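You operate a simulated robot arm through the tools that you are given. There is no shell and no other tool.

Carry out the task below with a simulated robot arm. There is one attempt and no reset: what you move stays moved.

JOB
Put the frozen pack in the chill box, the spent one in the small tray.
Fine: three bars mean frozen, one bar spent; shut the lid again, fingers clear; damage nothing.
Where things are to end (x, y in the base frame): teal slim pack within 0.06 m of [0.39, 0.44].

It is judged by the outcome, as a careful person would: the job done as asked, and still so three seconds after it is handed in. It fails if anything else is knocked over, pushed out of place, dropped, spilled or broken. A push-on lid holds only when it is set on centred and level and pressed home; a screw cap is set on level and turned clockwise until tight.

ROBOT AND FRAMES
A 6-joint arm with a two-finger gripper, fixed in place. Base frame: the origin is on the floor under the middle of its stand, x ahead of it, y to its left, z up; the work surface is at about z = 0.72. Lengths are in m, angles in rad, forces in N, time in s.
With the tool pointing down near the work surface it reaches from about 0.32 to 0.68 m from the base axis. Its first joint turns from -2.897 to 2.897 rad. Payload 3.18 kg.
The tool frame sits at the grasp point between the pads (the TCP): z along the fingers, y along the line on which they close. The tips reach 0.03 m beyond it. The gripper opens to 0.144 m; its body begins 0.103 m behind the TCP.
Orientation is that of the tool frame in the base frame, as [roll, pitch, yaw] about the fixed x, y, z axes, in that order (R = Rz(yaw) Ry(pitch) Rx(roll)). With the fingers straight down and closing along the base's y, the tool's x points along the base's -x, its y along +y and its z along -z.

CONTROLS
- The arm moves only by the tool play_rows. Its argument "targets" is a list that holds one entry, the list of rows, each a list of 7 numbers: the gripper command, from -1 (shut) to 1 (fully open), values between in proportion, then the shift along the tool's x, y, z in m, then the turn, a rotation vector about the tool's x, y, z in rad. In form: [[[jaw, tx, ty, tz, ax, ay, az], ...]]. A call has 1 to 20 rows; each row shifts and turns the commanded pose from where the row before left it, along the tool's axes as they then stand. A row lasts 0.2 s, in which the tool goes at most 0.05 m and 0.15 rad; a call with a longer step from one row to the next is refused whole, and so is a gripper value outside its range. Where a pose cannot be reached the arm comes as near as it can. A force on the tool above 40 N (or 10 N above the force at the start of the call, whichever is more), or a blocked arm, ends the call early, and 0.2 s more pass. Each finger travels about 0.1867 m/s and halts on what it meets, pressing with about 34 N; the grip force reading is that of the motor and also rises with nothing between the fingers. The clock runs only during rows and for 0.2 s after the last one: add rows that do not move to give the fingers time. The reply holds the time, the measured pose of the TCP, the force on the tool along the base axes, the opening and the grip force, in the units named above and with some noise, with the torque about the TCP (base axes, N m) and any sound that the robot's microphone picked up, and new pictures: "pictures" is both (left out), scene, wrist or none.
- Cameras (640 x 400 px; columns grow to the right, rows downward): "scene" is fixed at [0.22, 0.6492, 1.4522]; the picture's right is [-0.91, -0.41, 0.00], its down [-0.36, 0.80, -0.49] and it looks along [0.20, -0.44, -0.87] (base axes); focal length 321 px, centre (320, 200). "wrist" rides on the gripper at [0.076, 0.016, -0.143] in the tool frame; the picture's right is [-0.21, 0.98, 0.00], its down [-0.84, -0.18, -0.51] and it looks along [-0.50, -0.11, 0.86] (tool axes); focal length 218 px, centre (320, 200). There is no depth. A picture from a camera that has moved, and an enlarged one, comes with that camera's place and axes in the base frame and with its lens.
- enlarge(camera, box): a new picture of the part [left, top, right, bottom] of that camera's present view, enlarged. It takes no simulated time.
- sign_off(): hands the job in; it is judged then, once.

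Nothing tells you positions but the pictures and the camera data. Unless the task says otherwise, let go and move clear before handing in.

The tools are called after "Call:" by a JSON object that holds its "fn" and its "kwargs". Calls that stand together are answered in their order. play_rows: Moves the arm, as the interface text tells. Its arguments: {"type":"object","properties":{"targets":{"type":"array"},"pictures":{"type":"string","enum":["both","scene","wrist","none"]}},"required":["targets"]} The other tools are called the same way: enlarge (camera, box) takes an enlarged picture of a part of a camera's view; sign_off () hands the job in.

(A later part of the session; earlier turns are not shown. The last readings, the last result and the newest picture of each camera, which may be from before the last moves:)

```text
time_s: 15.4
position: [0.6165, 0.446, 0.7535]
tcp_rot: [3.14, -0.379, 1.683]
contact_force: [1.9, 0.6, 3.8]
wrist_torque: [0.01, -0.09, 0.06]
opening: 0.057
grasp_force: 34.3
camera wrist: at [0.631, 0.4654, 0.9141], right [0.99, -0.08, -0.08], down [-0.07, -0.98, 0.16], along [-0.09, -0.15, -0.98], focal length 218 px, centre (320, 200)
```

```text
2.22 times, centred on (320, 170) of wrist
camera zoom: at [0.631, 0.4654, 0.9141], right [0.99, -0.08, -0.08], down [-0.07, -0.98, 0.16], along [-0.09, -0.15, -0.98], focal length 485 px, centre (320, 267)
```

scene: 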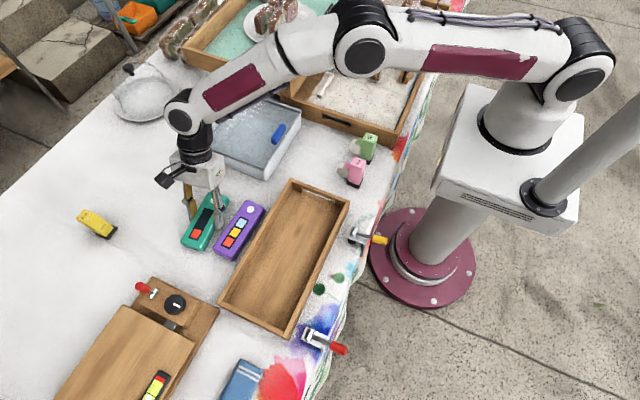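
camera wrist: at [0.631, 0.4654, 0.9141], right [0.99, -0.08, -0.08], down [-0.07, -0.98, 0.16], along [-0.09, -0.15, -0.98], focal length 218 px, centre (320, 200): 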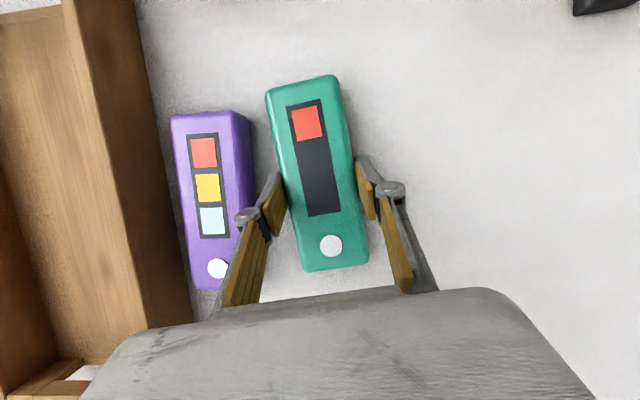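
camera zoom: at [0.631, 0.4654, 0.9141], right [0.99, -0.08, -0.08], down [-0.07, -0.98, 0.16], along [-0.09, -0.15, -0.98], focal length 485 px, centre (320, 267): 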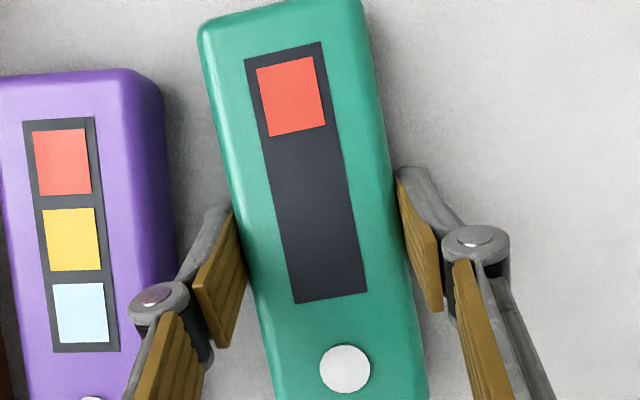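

The grip now sits at the tips near table level, at 34 N. I'll lift slowly 2 cm and check.

Call:
{"fn": "play_rows", "kwargs": {"targets": [[[-1, 0.0011, 0, -0.0028, 0, 0, 0], [-1, 0.0019, 0, -0.0046, 0, 0, 0], [-1, 0.0019, 0, -0.0046, 0, 0, 0], [-1, 0.0019, 0, -0.0046, 0, 0, 0], [-1, 0, 0, 0, 0, 0, 0]]]}}

Call:
{"fn": "enlarge", "kwargs": {"camera": "scene", "box": [160, 170, 250, 260]}}

```text
time_s: 16.6
position: [0.6174, 0.4467, 0.7729]
tcp_rot: [3.137, -0.38, 1.685]
contact_force: [0.2, 0.0, -1.5]
wrist_torque: [-0.01, -0.02, 0.0]
opening: 0.0571
grasp_force: 33.8
camera wrist: at [0.6309, 0.4652, 0.9333], right [0.99, -0.08, -0.07], down [-0.07, -0.98, 0.16], along [-0.09, -0.15, -0.98], focal length 218 px, centre (320, 200)
```

scene: 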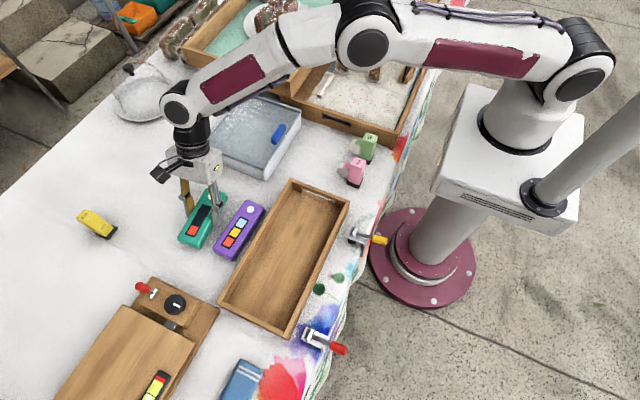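
wrist: 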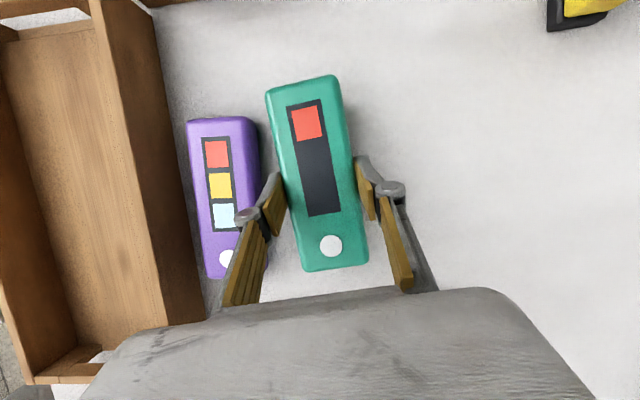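

```text
4.44 times, centred on (205, 215) of scene
camera zoom: at [0.22, 0.6492, 1.4522], right [-0.91, -0.41, 0.0], down [-0.36, 0.8, -0.49], along [0.2, -0.44, -0.87], focal length 1427 px, centre (831, 133)
```

zoom: 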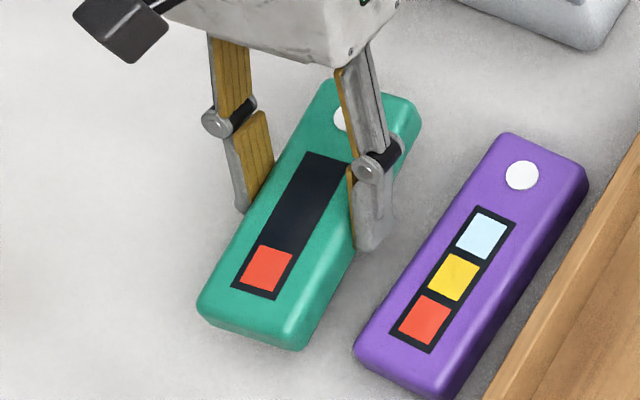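

Teal is held level, about 2 cm up. I'll raise it while moving inward over purple, then carry it above the wooden tray and square it up.

Call:
{"fn": "play_rows", "kwargs": {"targets": [[[-1, 0.001, -0.0096, -0.0222, 0, 0, 0], [-1, 0.001, -0.0096, -0.0222, 0, 0, 0], [-1, 0.0017, -0.016, -0.0262, 0, 0, 0], [-1, 0.0069, -0.0386, -0.0015, 0, 0, 0], [-1, 0.0069, -0.0386, -0.0015, 0, 0, 0], [-1, 0.0069, -0.0386, -0.0015, 0, 0, 0], [-1, 0.0069, -0.0386, -0.0015, 0, 0, 0], [-1, 0.0069, -0.0386, -0.0015, 0, 0, 0], [-1, 0, 0, 0, -0.0415, 0, 0.104], [-1, 0, 0, 0, 0, 0, 0]]]}}

```text
time_s: 18.8
position: [0.3883, 0.4285, 0.8583]
tcp_rot: [3.139, -0.379, 1.571]
contact_force: [0.0, -0.2, -2.8]
wrist_torque: [-0.05, 0.0, 0.0]
opening: 0.0573
grasp_force: 34.0
camera wrist: at [0.4042, 0.4459, 1.0181], right [0.98, -0.19, -0.08], down [-0.18, -0.97, 0.16], along [-0.1, -0.14, -0.98], focal length 218 px, centre (320, 200)
```

scene: 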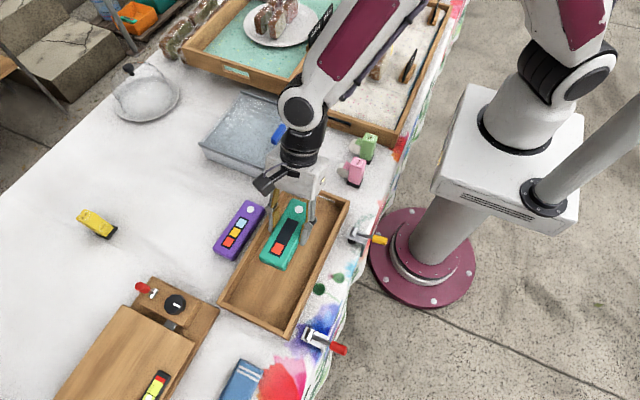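
wrist: 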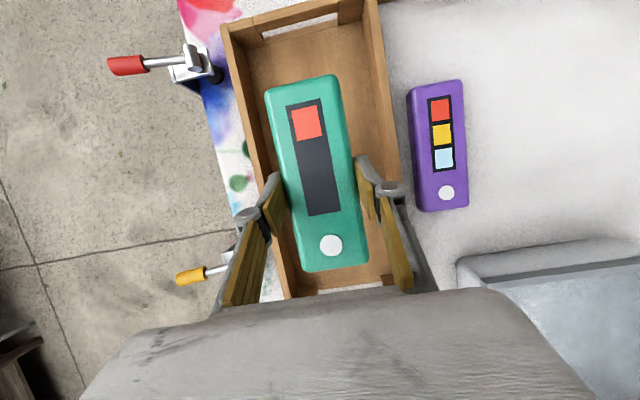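

Teal is centred above the tray. I'll lower it, slowing near the tray floor.

Call:
{"fn": "play_rows", "kwargs": {"targets": [[[-1, -0.0111, 0, 0.0279, 0, 0, 0], [-1, -0.0111, 0, 0.0279, 0, 0, 0], [-1, -0.0093, 0, 0.0232, 0, 0, 0], [-1, -0.0019, 0, 0.0046, 0, 0, 0], [-1, 0, 0, 0, 0, 0, 0]]]}}

Call:
{"fn": "enlarge", "kwargs": {"camera": "wrist", "box": [200, 0, 460, 300]}}

```text
time_s: 20.0
position: [0.3911, 0.427, 0.7677]
tcp_rot: [3.14, -0.377, 1.57]
contact_force: [0.5, 0.1, -2.8]
wrist_torque: [-0.01, 0.0, 0.01]
opening: 0.0574
grasp_force: 34.0
camera wrist: at [0.4071, 0.4442, 0.9284], right [0.98, -0.19, -0.08], down [-0.18, -0.97, 0.16], along [-0.1, -0.14, -0.98], focal length 218 px, centre (320, 200)
```

scene: 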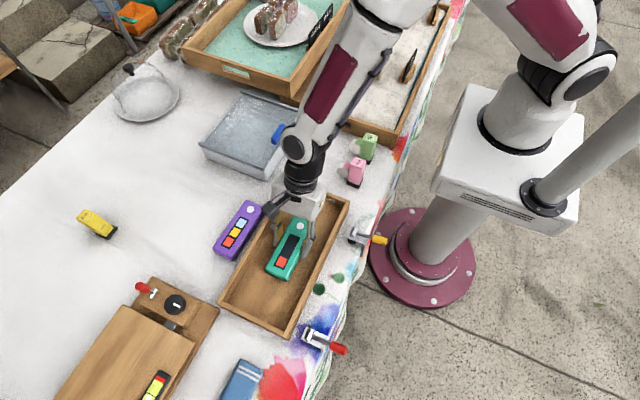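
wrist: 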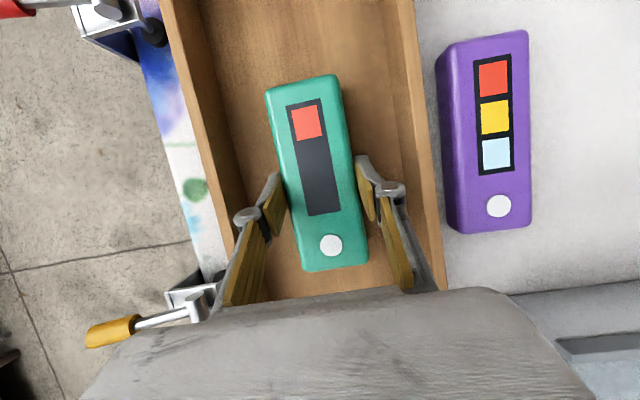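

```text
1.33 times, centred on (330, 150) of wrist
camera zoom: at [0.4071, 0.4442, 0.9284], right [0.98, -0.19, -0.08], down [-0.18, -0.97, 0.16], along [-0.1, -0.14, -0.98], focal length 291 px, centre (307, 267)
```

zoom: 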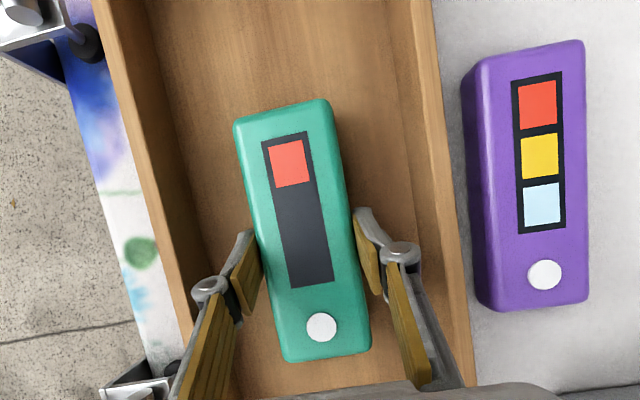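

Call:
{"fn": "play_rows", "kwargs": {"targets": [[[-1, -0.0011, 0, 0.0028, 0, 0, 0], [-1, 0, 0, 0, 0, 0, 0]]], "pictures": "none"}}

```text
time_s: 20.6
position: [0.3913, 0.4269, 0.7644]
tcp_rot: [3.14, -0.379, 1.573]
contact_force: [-0.8, -0.1, -2.8]
wrist_torque: [-0.04, 0.0, 0.01]
opening: 0.0576
grasp_force: 33.8
```

Call:
{"fn": "play_rows", "kwargs": {"targets": [[[-1, -0.0011, 0, 0.0028, 0, 0, 0], [-1, 0, 0, 0, 0, 0, 0]]], "pictures": "none"}}

```text
time_s: 21.2
position: [0.3906, 0.4282, 0.763]
tcp_rot: [-3.141, -0.38, 1.572]
contact_force: [-3.9, -3.1, 13.9]
wrist_torque: [-0.34, 0.08, -0.1]
opening: 0.0571
grasp_force: 34.0
```

The pack has touched the tray floor. I'll relieve the pressure slightly, open the jaws a little, and rise clear.

Call:
{"fn": "play_rows", "kwargs": {"targets": [[[-1, 0.0005, 0, -0.0014, 0, 0, 0], [-0.1, 0, 0, 0, 0, 0, 0], [0.12, 0, 0, 0, 0, 0, 0], [0.12, 0, 0, 0, 0, 0, 0], [0.12, 0, 0, 0, 0, 0, 0]]]}}

Call:
{"fn": "enlarge", "kwargs": {"camera": "wrist", "box": [200, 0, 460, 300]}}

Call:
{"fn": "enlarge", "kwargs": {"camera": "scene", "box": [200, 160, 370, 340]}}

```text
time_s: 22.4
position: [0.3901, 0.425, 0.7626]
tcp_rot: [3.141, -0.38, 1.571]
contact_force: [-0.3, -0.7, 0.4]
wrist_torque: [0.0, 0.02, 0.02]
opening: 0.0804
grasp_force: 0.1
camera wrist: at [0.407, 0.4435, 0.9244], right [0.98, -0.19, -0.08], down [-0.18, -0.97, 0.16], along [-0.1, -0.14, -0.98], focal length 218 px, centre (320, 200)
```

scene: 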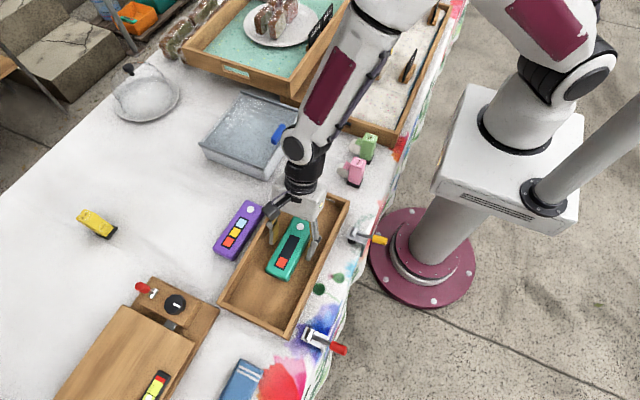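
wrist: 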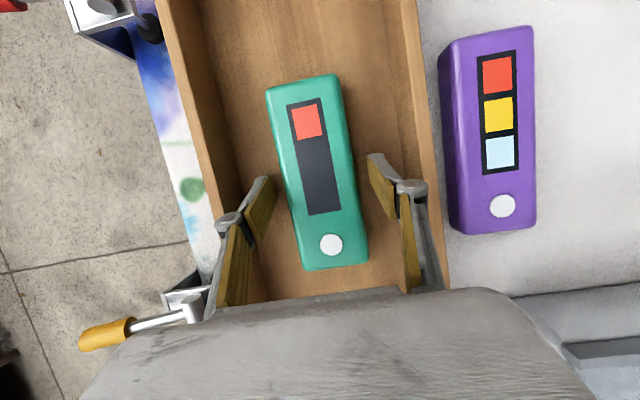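

```text
1.33 times, centred on (330, 150) of wrist
camera zoom: at [0.407, 0.4435, 0.9244], right [0.98, -0.19, -0.08], down [-0.18, -0.97, 0.16], along [-0.1, -0.14, -0.98], focal length 291 px, centre (307, 267)
```

zoom: 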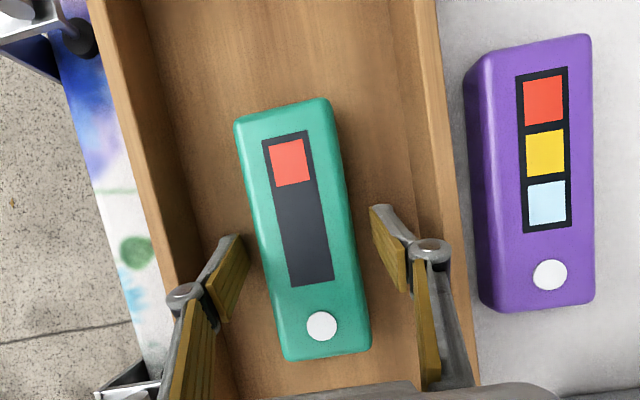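

```text
2.22 times, centred on (285, 250) of scene
camera zoom: at [0.22, 0.6492, 1.4522], right [-0.91, -0.41, 0.0], down [-0.36, 0.8, -0.49], along [0.2, -0.44, -0.87], focal length 714 px, centre (398, 89)
```

zoom: 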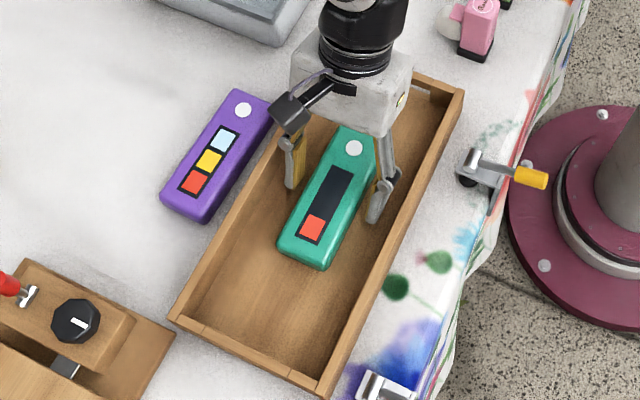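

Teal rests flat in the tray near (0.39, 0.44) with the fingers off it. Now I'll rise, straighten the tool, and look at the chill box lid.

Call:
{"fn": "play_rows", "kwargs": {"targets": [[[0.12, 0.0062, 0, -0.0155, 0, 0, 0], [0.12, 0.0154, 0, -0.0387, 0, 0, 0], [0.12, 0.0154, 0, -0.0387, 0, 0, 0], [0.12, 0, 0, 0, 0, -0.127, 0], [0.12, 0, 0, 0, 0, -0.127, 0], [0.12, 0, 0, 0, 0, -0.126, 0], [0.12, -0.0292, 0.0183, -0.0112, 0, 0, 0], [0.12, -0.0292, 0.0183, -0.0112, 0, 0, 0], [0.12, -0.0292, 0.0183, -0.0112, 0, 0, 0], [0.12, -0.0292, 0.0183, -0.0112, 0, 0, 0], [0.12, -0.0292, 0.0183, -0.0112, 0, 0, 0], [0.12, -0.0292, 0.0183, -0.0112, 0, 0, 0], [0.12, 0, 0, 0, 0, 0, 0]]]}}

Call:
{"fn": "enlarge", "kwargs": {"camera": "scene", "box": [200, 160, 370, 340]}}

Call:
{"fn": "enlarge", "kwargs": {"camera": "wrist", "box": [320, 50, 620, 300]}}

```text
time_s: 25.2
position: [0.4996, 0.2529, 0.9329]
tcp_rot: [3.14, 0.001, 1.572]
contact_force: [0.0, -0.3, -0.9]
wrist_torque: [0.03, 0.02, 0.01]
opening: 0.0806
grasp_force: 0.1
camera wrist: at [0.5158, 0.3291, 1.0751], right [0.98, -0.21, 0.0], down [-0.18, -0.84, 0.51], along [-0.1, -0.5, -0.86], focal length 218 px, centre (320, 200)
```

scene: 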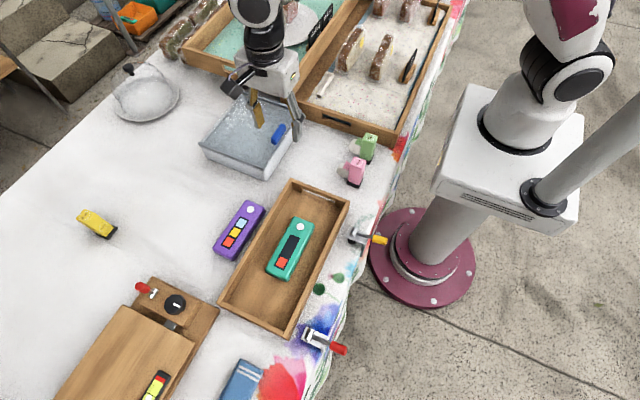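
wrist: 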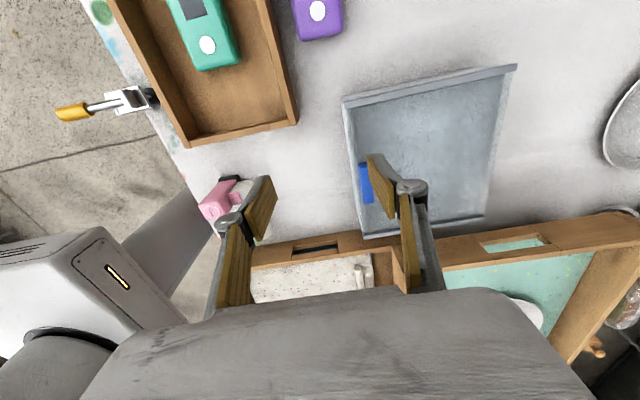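

```text
2.22 times, centred on (285, 250) of scene
camera zoom: at [0.22, 0.6492, 1.4522], right [-0.91, -0.41, 0.0], down [-0.36, 0.8, -0.49], along [0.2, -0.44, -0.87], focal length 714 px, centre (398, 89)
```

zoom: 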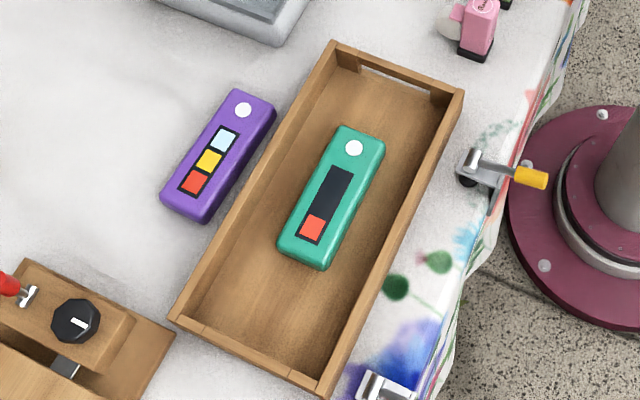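

```text
1.60 times, centred on (470, 175) of wrist
camera zoom: at [0.5158, 0.3291, 1.0751], right [0.98, -0.21, 0.0], down [-0.18, -0.84, 0.51], along [-0.1, -0.5, -0.86], focal length 349 px, centre (80, 240)
```

zoom: 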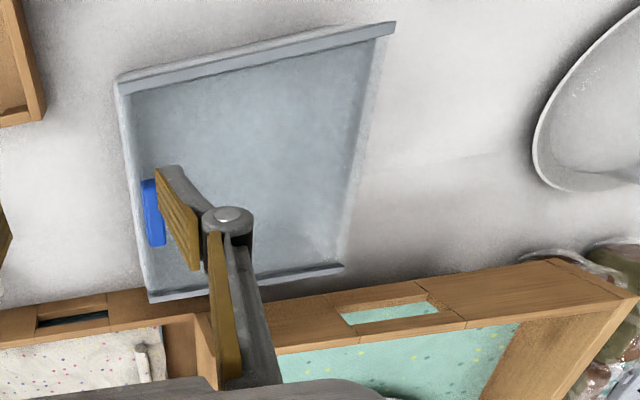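

Teal sits well in the tray. I'll zoom in on the handle and front edge of the box to locate them precisely.

Call:
{"fn": "enlarge", "kwargs": {"camera": "wrist", "box": [335, 80, 415, 250]}}

Call:
{"fn": "enlarge", "kwargs": {"camera": "wrist", "box": [345, 150, 395, 215]}}

Call:
{"fn": "enlarge", "kwargs": {"camera": "wrist", "box": [440, 55, 540, 230]}}

Call:
{"fn": "enlarge", "kwargs": {"camera": "scene", "box": [195, 80, 315, 190]}}

```text
2.35 times, centred on (375, 165) of wrist
camera zoom: at [0.5158, 0.3291, 1.0751], right [0.98, -0.21, 0.0], down [-0.18, -0.84, 0.51], along [-0.1, -0.5, -0.86], focal length 514 px, centre (191, 282)
```

zoom: 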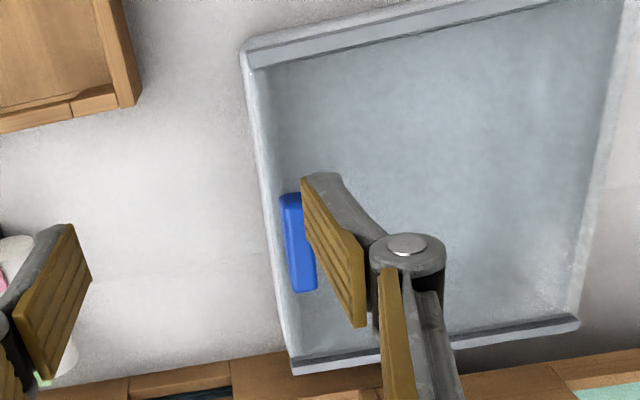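

```text
6.15 times, centred on (370, 182) of wrist
camera zoom: at [0.5158, 0.3291, 1.0751], right [0.98, -0.21, 0.0], down [-0.18, -0.84, 0.51], along [-0.1, -0.5, -0.86], focal length 1343 px, centre (12, 308)
```

zoom: 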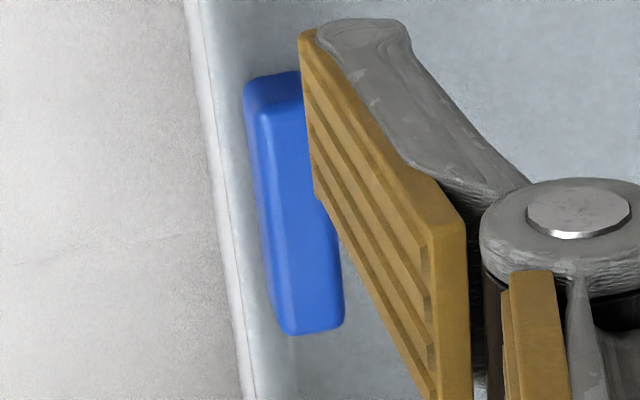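

```text
2.29 times, centred on (490, 142) of wrist
camera zoom: at [0.5158, 0.3291, 1.0751], right [0.98, -0.21, 0.0], down [-0.18, -0.84, 0.51], along [-0.1, -0.5, -0.86], focal length 499 px, centre (-69, 331)
```

zoom: 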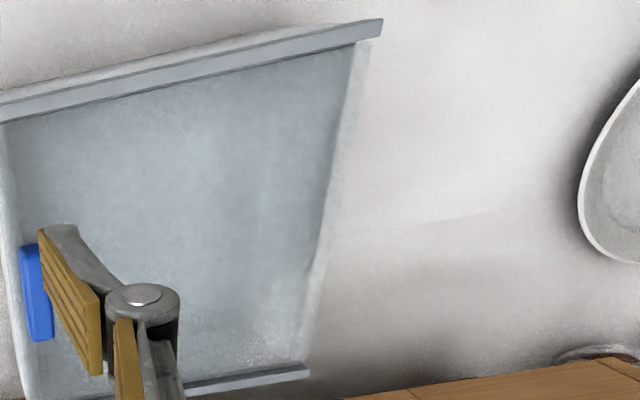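

```text
3.64 times, centred on (255, 135) of scene
camera zoom: at [0.22, 0.6492, 1.4522], right [-0.91, -0.41, 0.0], down [-0.36, 0.8, -0.49], along [0.2, -0.44, -0.87], focal length 1168 px, centre (556, 436)
```

zoom: 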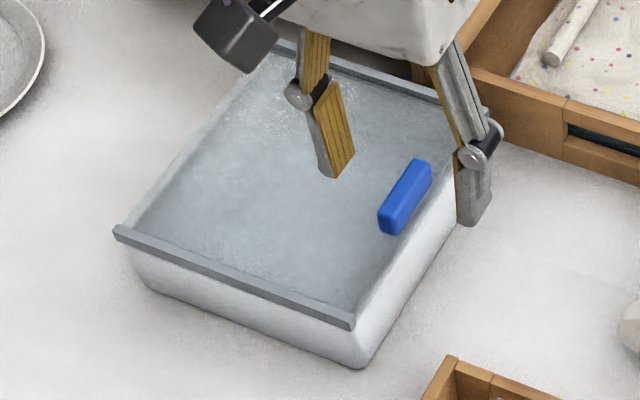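

Cross-checking the views puts the lid surface at about z = 0.787 and the handle at x 0.545–0.561, y 0.148–0.215, top about 0.804. I'll move over the handle with the jaws narrowed and come partway down.

Call:
{"fn": "play_rows", "kwargs": {"targets": [[[-0.3, -0.024, 0.0178, 0.012, 0, 0, 0], [-0.3, -0.024, 0.0178, 0.012, 0, 0, 0], [-0.3, -0.0239, 0.0178, 0.012, 0, 0, 0], [-0.3, 0, 0, 0.025, 0, 0, 0], [-0.3, 0, 0, 0.027, 0, 0, 0], [-0.3, 0, 0, 0, 0, 0, 0]]]}}

Call:
{"fn": "enlarge", "kwargs": {"camera": "wrist", "box": [220, 80, 460, 290]}}

Call:
{"fn": "enlarge", "kwargs": {"camera": "scene", "box": [215, 70, 335, 190]}}

```text
time_s: 26.6
position: [0.5525, 0.181, 0.8437]
tcp_rot: [3.138, 0.002, 1.571]
contact_force: [-0.7, -0.5, -0.6]
wrist_torque: [0.0, -0.03, -0.01]
opening: 0.0504
grasp_force: 0.1
camera wrist: at [0.5687, 0.2564, 0.9856], right [0.98, -0.21, 0.0], down [-0.18, -0.84, 0.51], along [-0.1, -0.5, -0.86], focal length 218 px, centre (320, 200)
```

scene: 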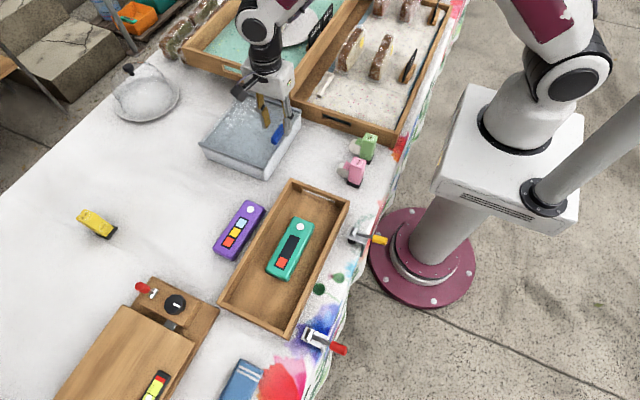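
wrist: 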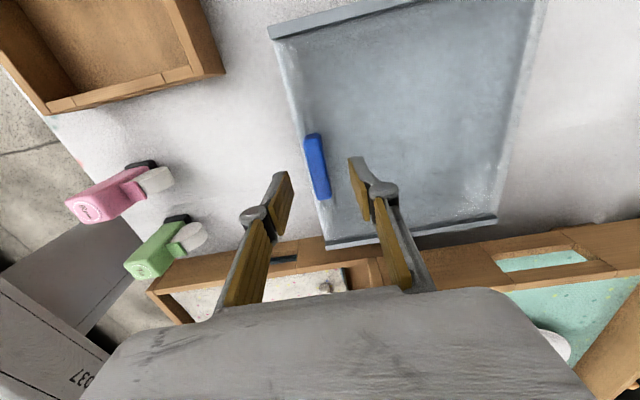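

```text
1.90 times, centred on (340, 185) of wrist
camera zoom: at [0.5687, 0.2564, 0.9856], right [0.98, -0.21, 0.0], down [-0.18, -0.84, 0.51], along [-0.1, -0.5, -0.86], focal length 416 px, centre (282, 229)
```

zoom: 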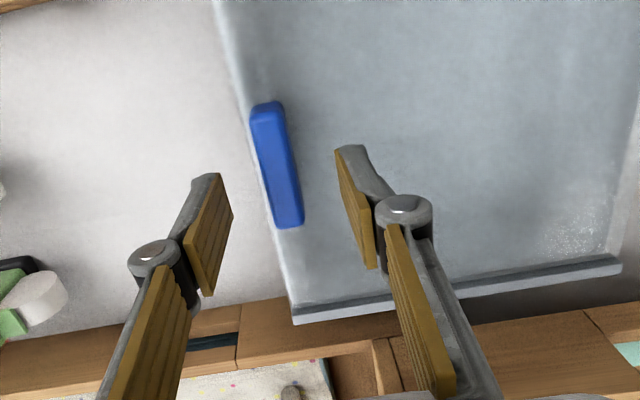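

```text
3.33 times, centred on (275, 130) of scene
camera zoom: at [0.22, 0.6492, 1.4522], right [-0.91, -0.41, 0.0], down [-0.36, 0.8, -0.49], along [0.2, -0.44, -0.87], focal length 1070 px, centre (470, 433)
```

zoom: 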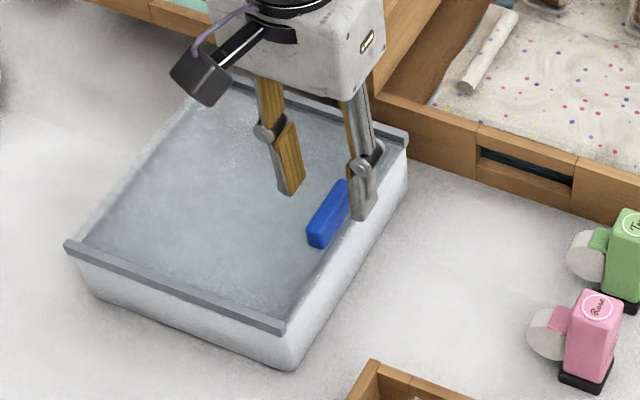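

The handle is centred between the fingers. I'll descend so the tips straddle it just above the lid, then close gently.

Call:
{"fn": "play_rows", "kwargs": {"targets": [[[-0.3, 0, 0, 0.012, 0, 0, 0], [-0.3, 0, 0, 0.007, 0, 0, 0], [-0.3, 0, 0, 0, 0, 0, 0]]]}}

Call:
{"fn": "enlarge", "kwargs": {"camera": "scene", "box": [235, 80, 315, 160]}}

Call:
{"fn": "enlarge", "kwargs": {"camera": "wrist", "box": [240, 100, 420, 260]}}

```text
time_s: 27.4
position: [0.5516, 0.1804, 0.8265]
tcp_rot: [3.14, 0.0, 1.569]
contact_force: [-0.5, -0.1, -0.2]
wrist_torque: [-0.03, -0.01, 0.0]
opening: 0.0504
grasp_force: 0.0
camera wrist: at [0.5683, 0.2556, 0.9673], right [0.98, -0.21, 0.0], down [-0.18, -0.84, 0.51], along [-0.1, -0.5, -0.86], focal length 218 px, centre (320, 200)
```

scene: 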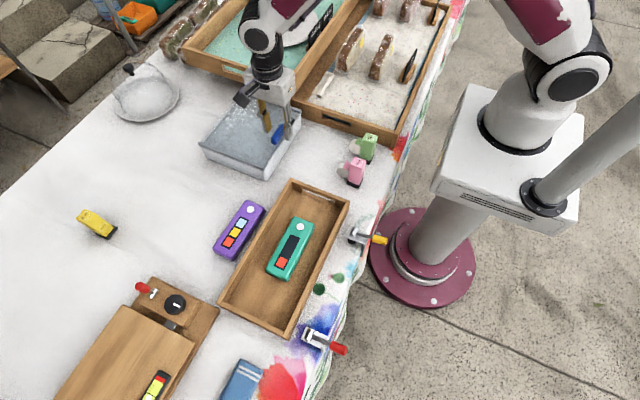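
wrist: 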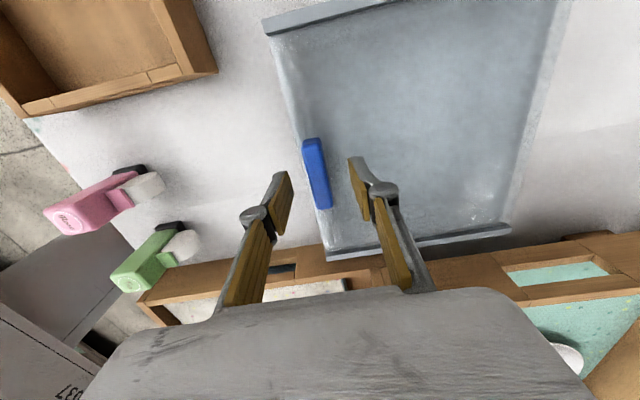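

```text
5.00 times, centred on (275, 120) of scene
camera zoom: at [0.22, 0.6492, 1.4522], right [-0.91, -0.41, 0.0], down [-0.36, 0.8, -0.49], along [0.2, -0.44, -0.87], focal length 1606 px, centre (545, 600)
```

zoom: 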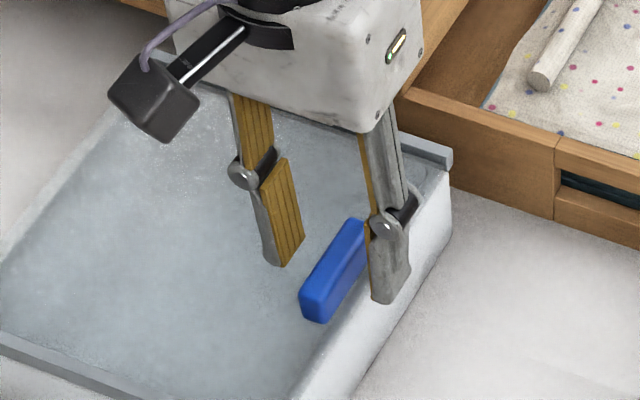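

```text
2.50 times, centred on (330, 180) of wrist
camera zoom: at [0.5683, 0.2556, 0.9673], right [0.98, -0.21, 0.0], down [-0.18, -0.84, 0.51], along [-0.1, -0.5, -0.86], focal length 546 px, centre (295, 250)
```

zoom: 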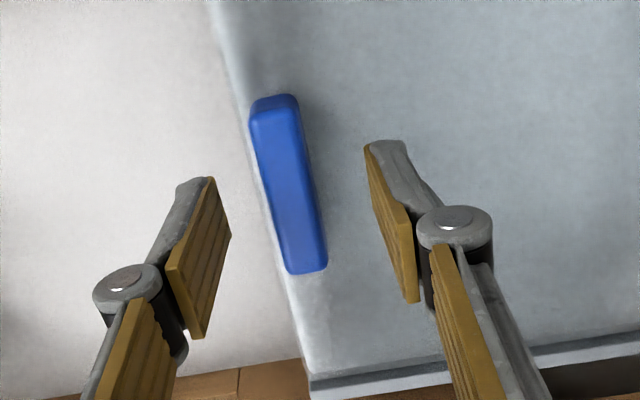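

Call:
{"fn": "play_rows", "kwargs": {"targets": [[[-0.3, 0, 0, 0.003, 0, 0, 0], [-0.5, 0, 0, 0, 0, 0, 0], [-0.7, 0, 0, 0, 0, 0, 0], [-0.9, 0, 0, 0, 0, 0, 0], [-1, 0, 0, 0, 0, 0, 0], [-1, 0, 0, 0, 0, 0, 0]]]}}

Call:
{"fn": "enlarge", "kwargs": {"camera": "scene", "box": [235, 80, 315, 160]}}

Call:
{"fn": "enlarge", "kwargs": {"camera": "wrist", "box": [240, 100, 420, 260]}}

```text
time_s: 28.8
position: [0.5518, 0.1793, 0.8221]
tcp_rot: [3.141, 0.002, 1.57]
contact_force: [0.4, 0.0, -5.5]
wrist_torque: [-0.03, -0.06, -0.02]
opening: 0.0158
grasp_force: 44.9
camera wrist: at [0.5687, 0.2553, 0.9639], right [0.98, -0.21, 0.0], down [-0.18, -0.84, 0.51], along [-0.11, -0.5, -0.86], focal length 218 px, centre (320, 200)
```

scene: 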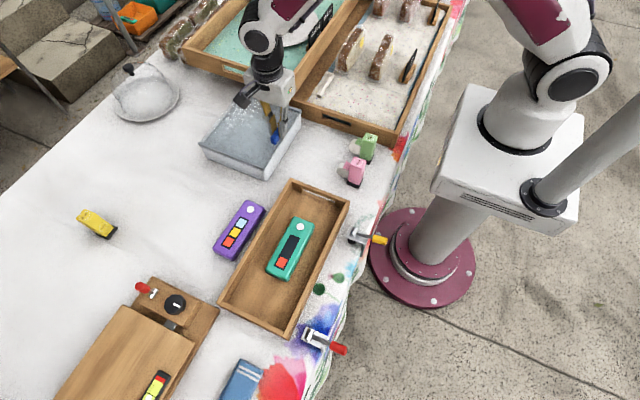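
wrist: 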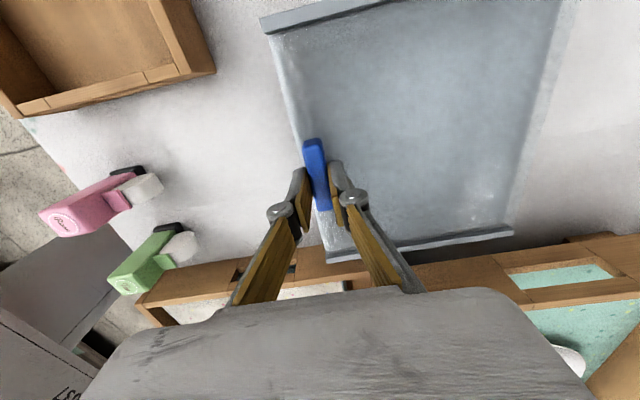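

```text
5.00 times, centred on (275, 120) of scene
camera zoom: at [0.22, 0.6492, 1.4522], right [-0.91, -0.41, 0.0], down [-0.36, 0.8, -0.49], along [0.2, -0.44, -0.87], focal length 1606 px, centre (545, 600)
```

zoom: 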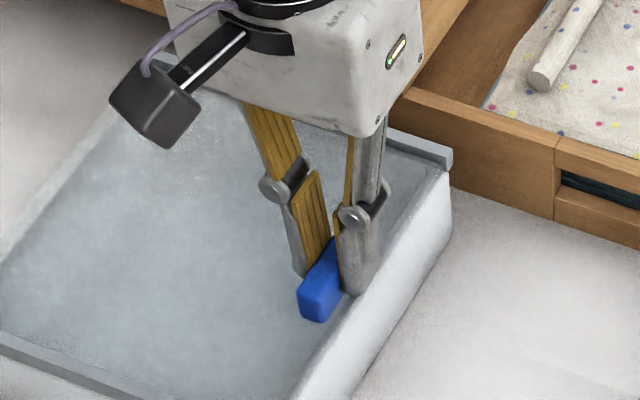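

```text
2.50 times, centred on (330, 180) of wrist
camera zoom: at [0.5687, 0.2553, 0.9639], right [0.98, -0.21, 0.0], down [-0.18, -0.84, 0.51], along [-0.11, -0.5, -0.86], focal length 546 px, centre (295, 250)
```

zoom: 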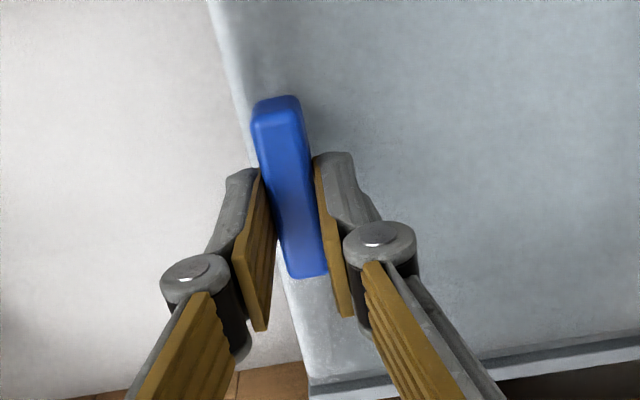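

The handle is gripped. I'll make a small test pull toward −x and read the force.

Call:
{"fn": "play_rows", "kwargs": {"targets": [[[-1, 0, -0.004, 0, 0, 0, 0], [-1, 0, -0.006, 0, 0, 0, 0], [-1, 0, 0, 0, 0, 0, 0]]]}}

Call:
{"fn": "enlarge", "kwargs": {"camera": "scene", "box": [195, 80, 315, 190]}}

```text
time_s: 29.4
position: [0.5507, 0.1796, 0.8214]
tcp_rot: [3.126, -0.003, 1.573]
contact_force: [8.7, -1.3, -11.1]
wrist_torque: [-0.1, -0.03, -0.06]
opening: 0.0159
grasp_force: 45.4
stopped in row 2: the force on the tool passed its limit at 47 N (the readings are from after the stop); the commanded pose is now the measured one
camera wrist: at [0.565, 0.255, 0.9645], right [0.98, -0.21, 0.01], down [-0.19, -0.84, 0.5], along [-0.09, -0.5, -0.86], focal length 218 px, centre (320, 200)
```

scene: 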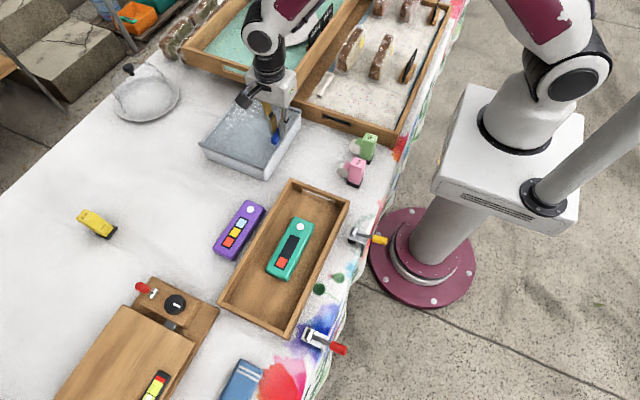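
wrist: 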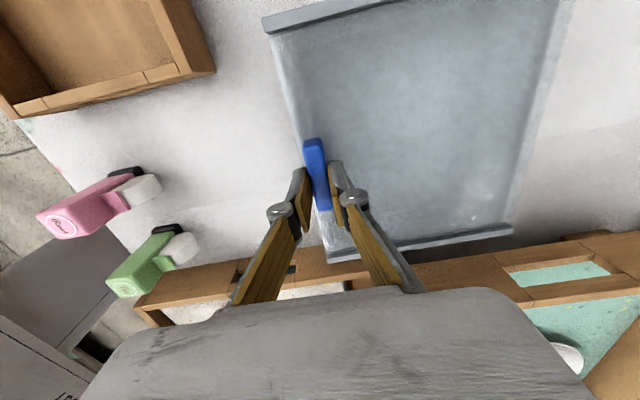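

```text
3.64 times, centred on (255, 135) of scene
camera zoom: at [0.22, 0.6492, 1.4522], right [-0.91, -0.41, 0.0], down [-0.36, 0.8, -0.49], along [0.2, -0.44, -0.87], focal length 1168 px, centre (556, 436)
```

zoom: 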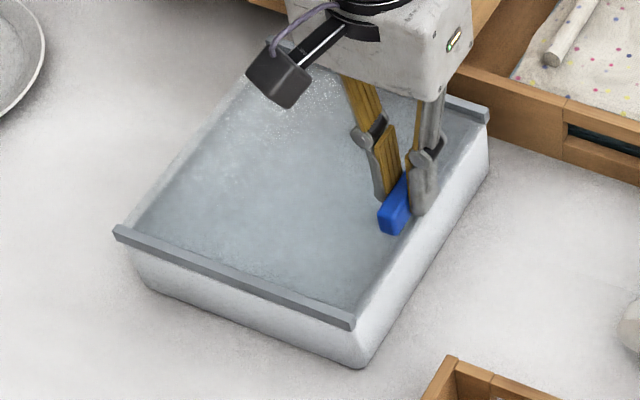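

It is solidly blocked toward −x (47 N, no motion), so the lid must open the other way. I'll test a small push toward +x.

Call:
{"fn": "play_rows", "kwargs": {"targets": [[[-1, 0, 0.001, 0, 0, 0, 0], [-1, 0, 0.004, 0, 0, 0, 0], [-1, 0, 0.006, 0, 0, 0, 0], [-1, 0, 0, 0, 0, 0, 0]]]}}

Call:
{"fn": "enlarge", "kwargs": {"camera": "scene", "box": [195, 80, 315, 190]}}

```text
time_s: 30.4
position: [0.56, 0.1797, 0.8215]
tcp_rot: [3.128, 0.001, 1.572]
contact_force: [-1.4, -3.3, -0.2]
wrist_torque: [-1.05, 0.15, -0.07]
opening: 0.0158
grasp_force: 44.9
camera wrist: at [0.575, 0.2551, 0.9644], right [0.98, -0.21, 0.01], down [-0.19, -0.84, 0.5], along [-0.09, -0.5, -0.86], focal length 218 px, centre (320, 200)
```

scene: 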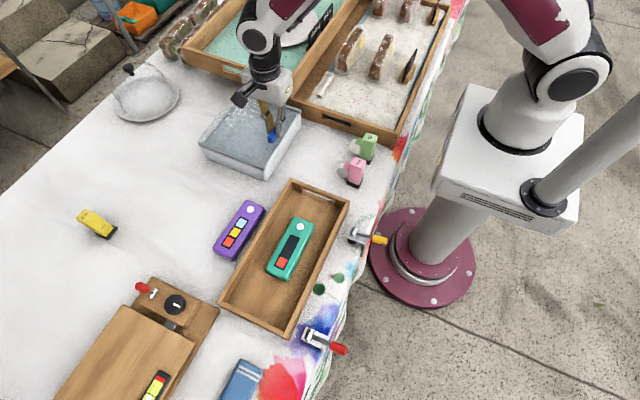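
wrist: 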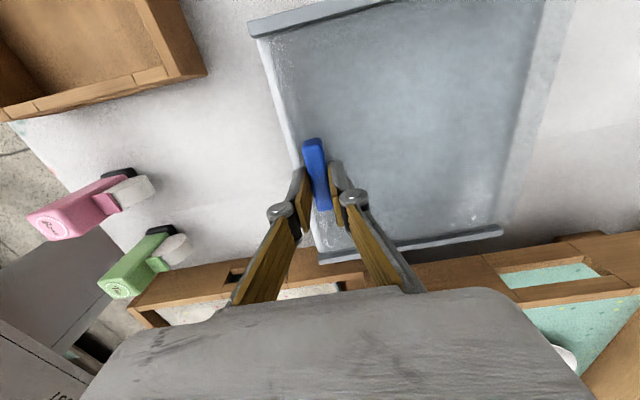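

```text
3.64 times, centred on (255, 135) of scene
camera zoom: at [0.22, 0.6492, 1.4522], right [-0.91, -0.41, 0.0], down [-0.36, 0.8, -0.49], along [0.2, -0.44, -0.87], focal length 1168 px, centre (556, 436)
```

zoom: 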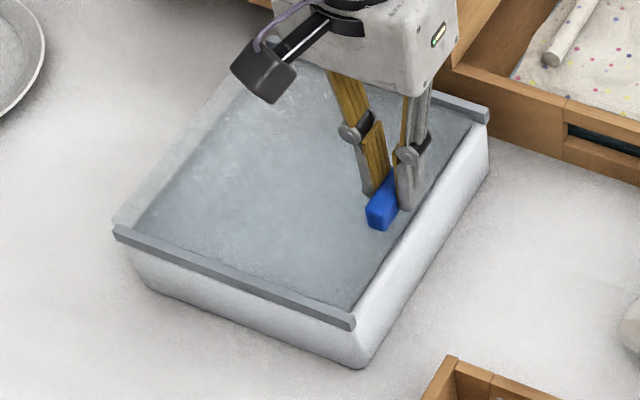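

The lid slides freely toward +x. I'll keep sliding it away at constant height.

Call:
{"fn": "play_rows", "kwargs": {"targets": [[[-1, 0, 0.01, 0, 0, 0, 0], [-1, 0, 0.01, 0, 0, 0, 0], [-1, 0, 0.01, 0, 0, 0, 0], [-1, 0, 0.01, 0, 0, 0, 0], [-1, 0, 0.01, 0, 0, 0, 0], [-1, 0, 0.01, 0, 0, 0, 0], [-1, 0, 0.01, 0, 0, 0, 0], [-1, 0, 0, 0, 0, 0, 0]]]}}

Call:
{"fn": "enlarge", "kwargs": {"camera": "scene", "box": [165, 80, 315, 190]}}

```text
time_s: 32.1
position: [0.6314, 0.18, 0.8208]
tcp_rot: [3.133, 0.0, 1.571]
contact_force: [-1.1, -5.4, -33.3]
wrist_torque: [-0.22, 0.05, -0.01]
opening: 0.0159
grasp_force: 44.8
camera wrist: at [0.6463, 0.2552, 0.9646], right [0.98, -0.21, 0.01], down [-0.18, -0.84, 0.51], along [-0.1, -0.5, -0.86], focal length 218 px, centre (320, 200)
```

scene: 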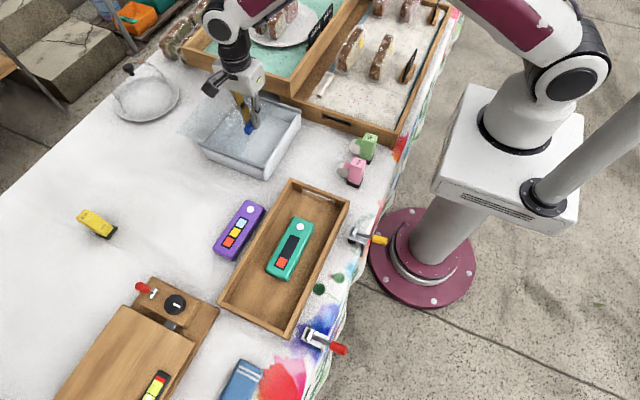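
wrist: 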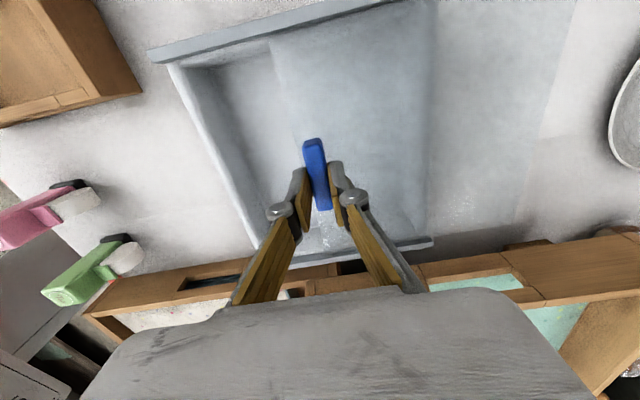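

```text
3.64 times, centred on (240, 135) of scene
camera zoom: at [0.22, 0.6492, 1.4522], right [-0.91, -0.41, 0.0], down [-0.36, 0.8, -0.49], along [0.2, -0.44, -0.87], focal length 1168 px, centre (611, 436)
```

zoom: 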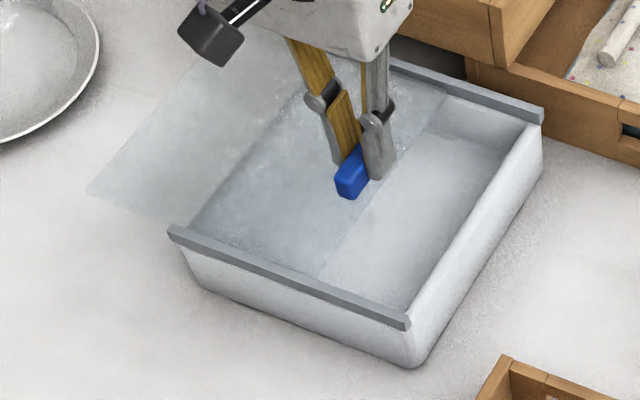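

The glass lid is sliding open, but a downward pull of 33 N has built up on the tool. I'll relax it by easing down slightly before going on.

Call:
{"fn": "play_rows", "kwargs": {"targets": [[[-1, 0, 0, 0.0015, 0, 0, 0], [-1, 0, 0, 0, 0, 0, 0]]], "pictures": "none"}}

```text
time_s: 32.8
position: [0.6316, 0.18, 0.8229]
tcp_rot: [3.128, -0.002, 1.573]
contact_force: [-0.6, -3.6, -20.2]
wrist_torque: [-0.88, 0.1, -0.1]
opening: 0.0157
grasp_force: 45.2
```

Call:
{"fn": "play_rows", "kwargs": {"targets": [[[-1, 0, 0, 0.0015, 0, 0, 0], [-1, 0, 0, 0.0005, 0, 0, 0], [-1, 0, 0, 0, 0, 0, 0]]], "pictures": "none"}}

```text
time_s: 33.5
position: [0.6317, 0.1777, 0.8219]
tcp_rot: [3.123, -0.002, 1.569]
contact_force: [0.0, -0.3, 11.1]
wrist_torque: [-0.99, 0.16, 0.0]
opening: 0.0156
grasp_force: 44.5
```

Call:
{"fn": "play_rows", "kwargs": {"targets": [[[-1, 0, 0.008, -0.0007, 0, 0, 0], [-1, 0, 0.008, 0, 0, 0, 0], [-1, 0, 0, 0, 0, 0, 0]]], "pictures": "none"}}

```text
time_s: 34.4
position: [0.648, 0.1788, 0.8219]
tcp_rot: [3.123, -0.002, 1.57]
contact_force: [0.0, -8.3, 26.5]
wrist_torque: [0.63, 0.12, -0.07]
opening: 0.0158
grasp_force: 45.1
```

Call:
{"fn": "play_rows", "kwargs": {"targets": [[[-1, 0, 0, -0.002, 0, 0, 0], [-1, 0, 0, 0, 0, 0, 0]]], "pictures": "none"}}

```text
time_s: 35.0
position: [0.6462, 0.1793, 0.8216]
tcp_rot: [3.128, -0.002, 1.571]
contact_force: [1.0, -5.5, 14.6]
wrist_torque: [0.23, 0.01, -0.11]
opening: 0.016
grasp_force: 45.2
```

Call:
{"fn": "play_rows", "kwargs": {"targets": [[[-1, 0, 0, -0.001, 0, 0, 0], [-1, 0, 0.006, 0, 0, 0, 0], [-1, 0, 0.006, 0, 0, 0, 0], [-1, 0, 0, 0, 0, 0, 0]]]}}

Call:
{"fn": "enlarge", "kwargs": {"camera": "scene", "box": [165, 80, 315, 190]}}

Call:
{"fn": "enlarge", "kwargs": {"camera": "wrist", "box": [140, 0, 460, 280]}}

```text
time_s: 36.0
position: [0.652, 0.1805, 0.8219]
tcp_rot: [3.116, -0.006, 1.573]
contact_force: [-1.1, 18.9, 21.3]
wrist_torque: [-0.36, 0.28, -0.02]
opening: 0.0159
grasp_force: 44.9
out of reach, approached as far as the arm can: row 2, 3
camera wrist: at [0.6648, 0.2542, 0.9652], right [0.98, -0.21, 0.02], down [-0.19, -0.85, 0.5], along [-0.08, -0.49, -0.87], focal length 218 px, centre (320, 200)
```

scene: 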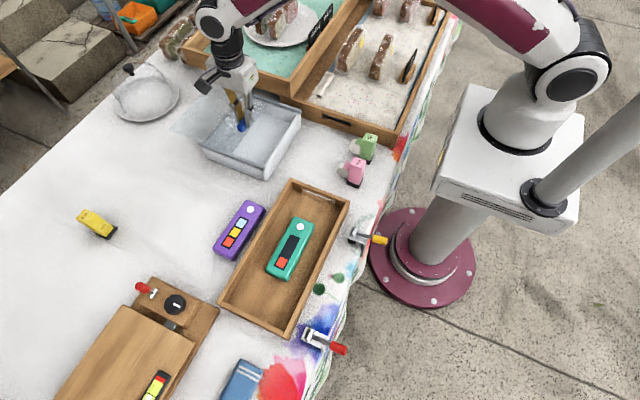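
wrist: 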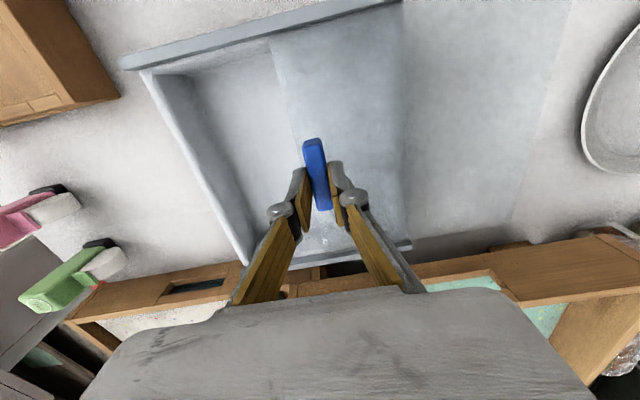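

```text
3.64 times, centred on (240, 135) of scene
camera zoom: at [0.22, 0.6492, 1.4522], right [-0.91, -0.41, 0.0], down [-0.36, 0.8, -0.49], along [0.2, -0.44, -0.87], focal length 1168 px, centre (611, 436)
```

zoom: 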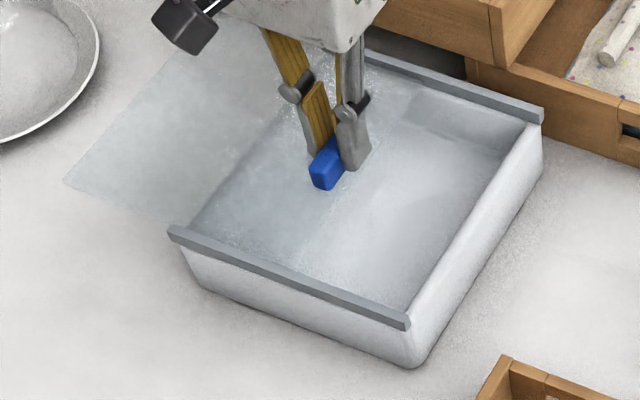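

```text
1.43 times, centred on (300, 140) of wrist
camera zoom: at [0.6648, 0.2542, 0.9652], right [0.98, -0.21, 0.02], down [-0.19, -0.85, 0.5], along [-0.08, -0.49, -0.87], focal length 312 px, centre (349, 286)
```

zoom: 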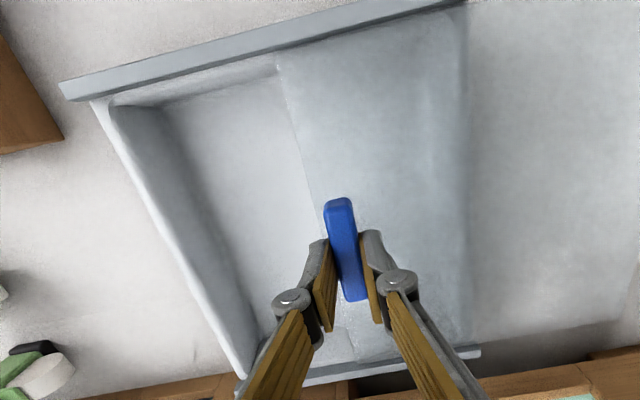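

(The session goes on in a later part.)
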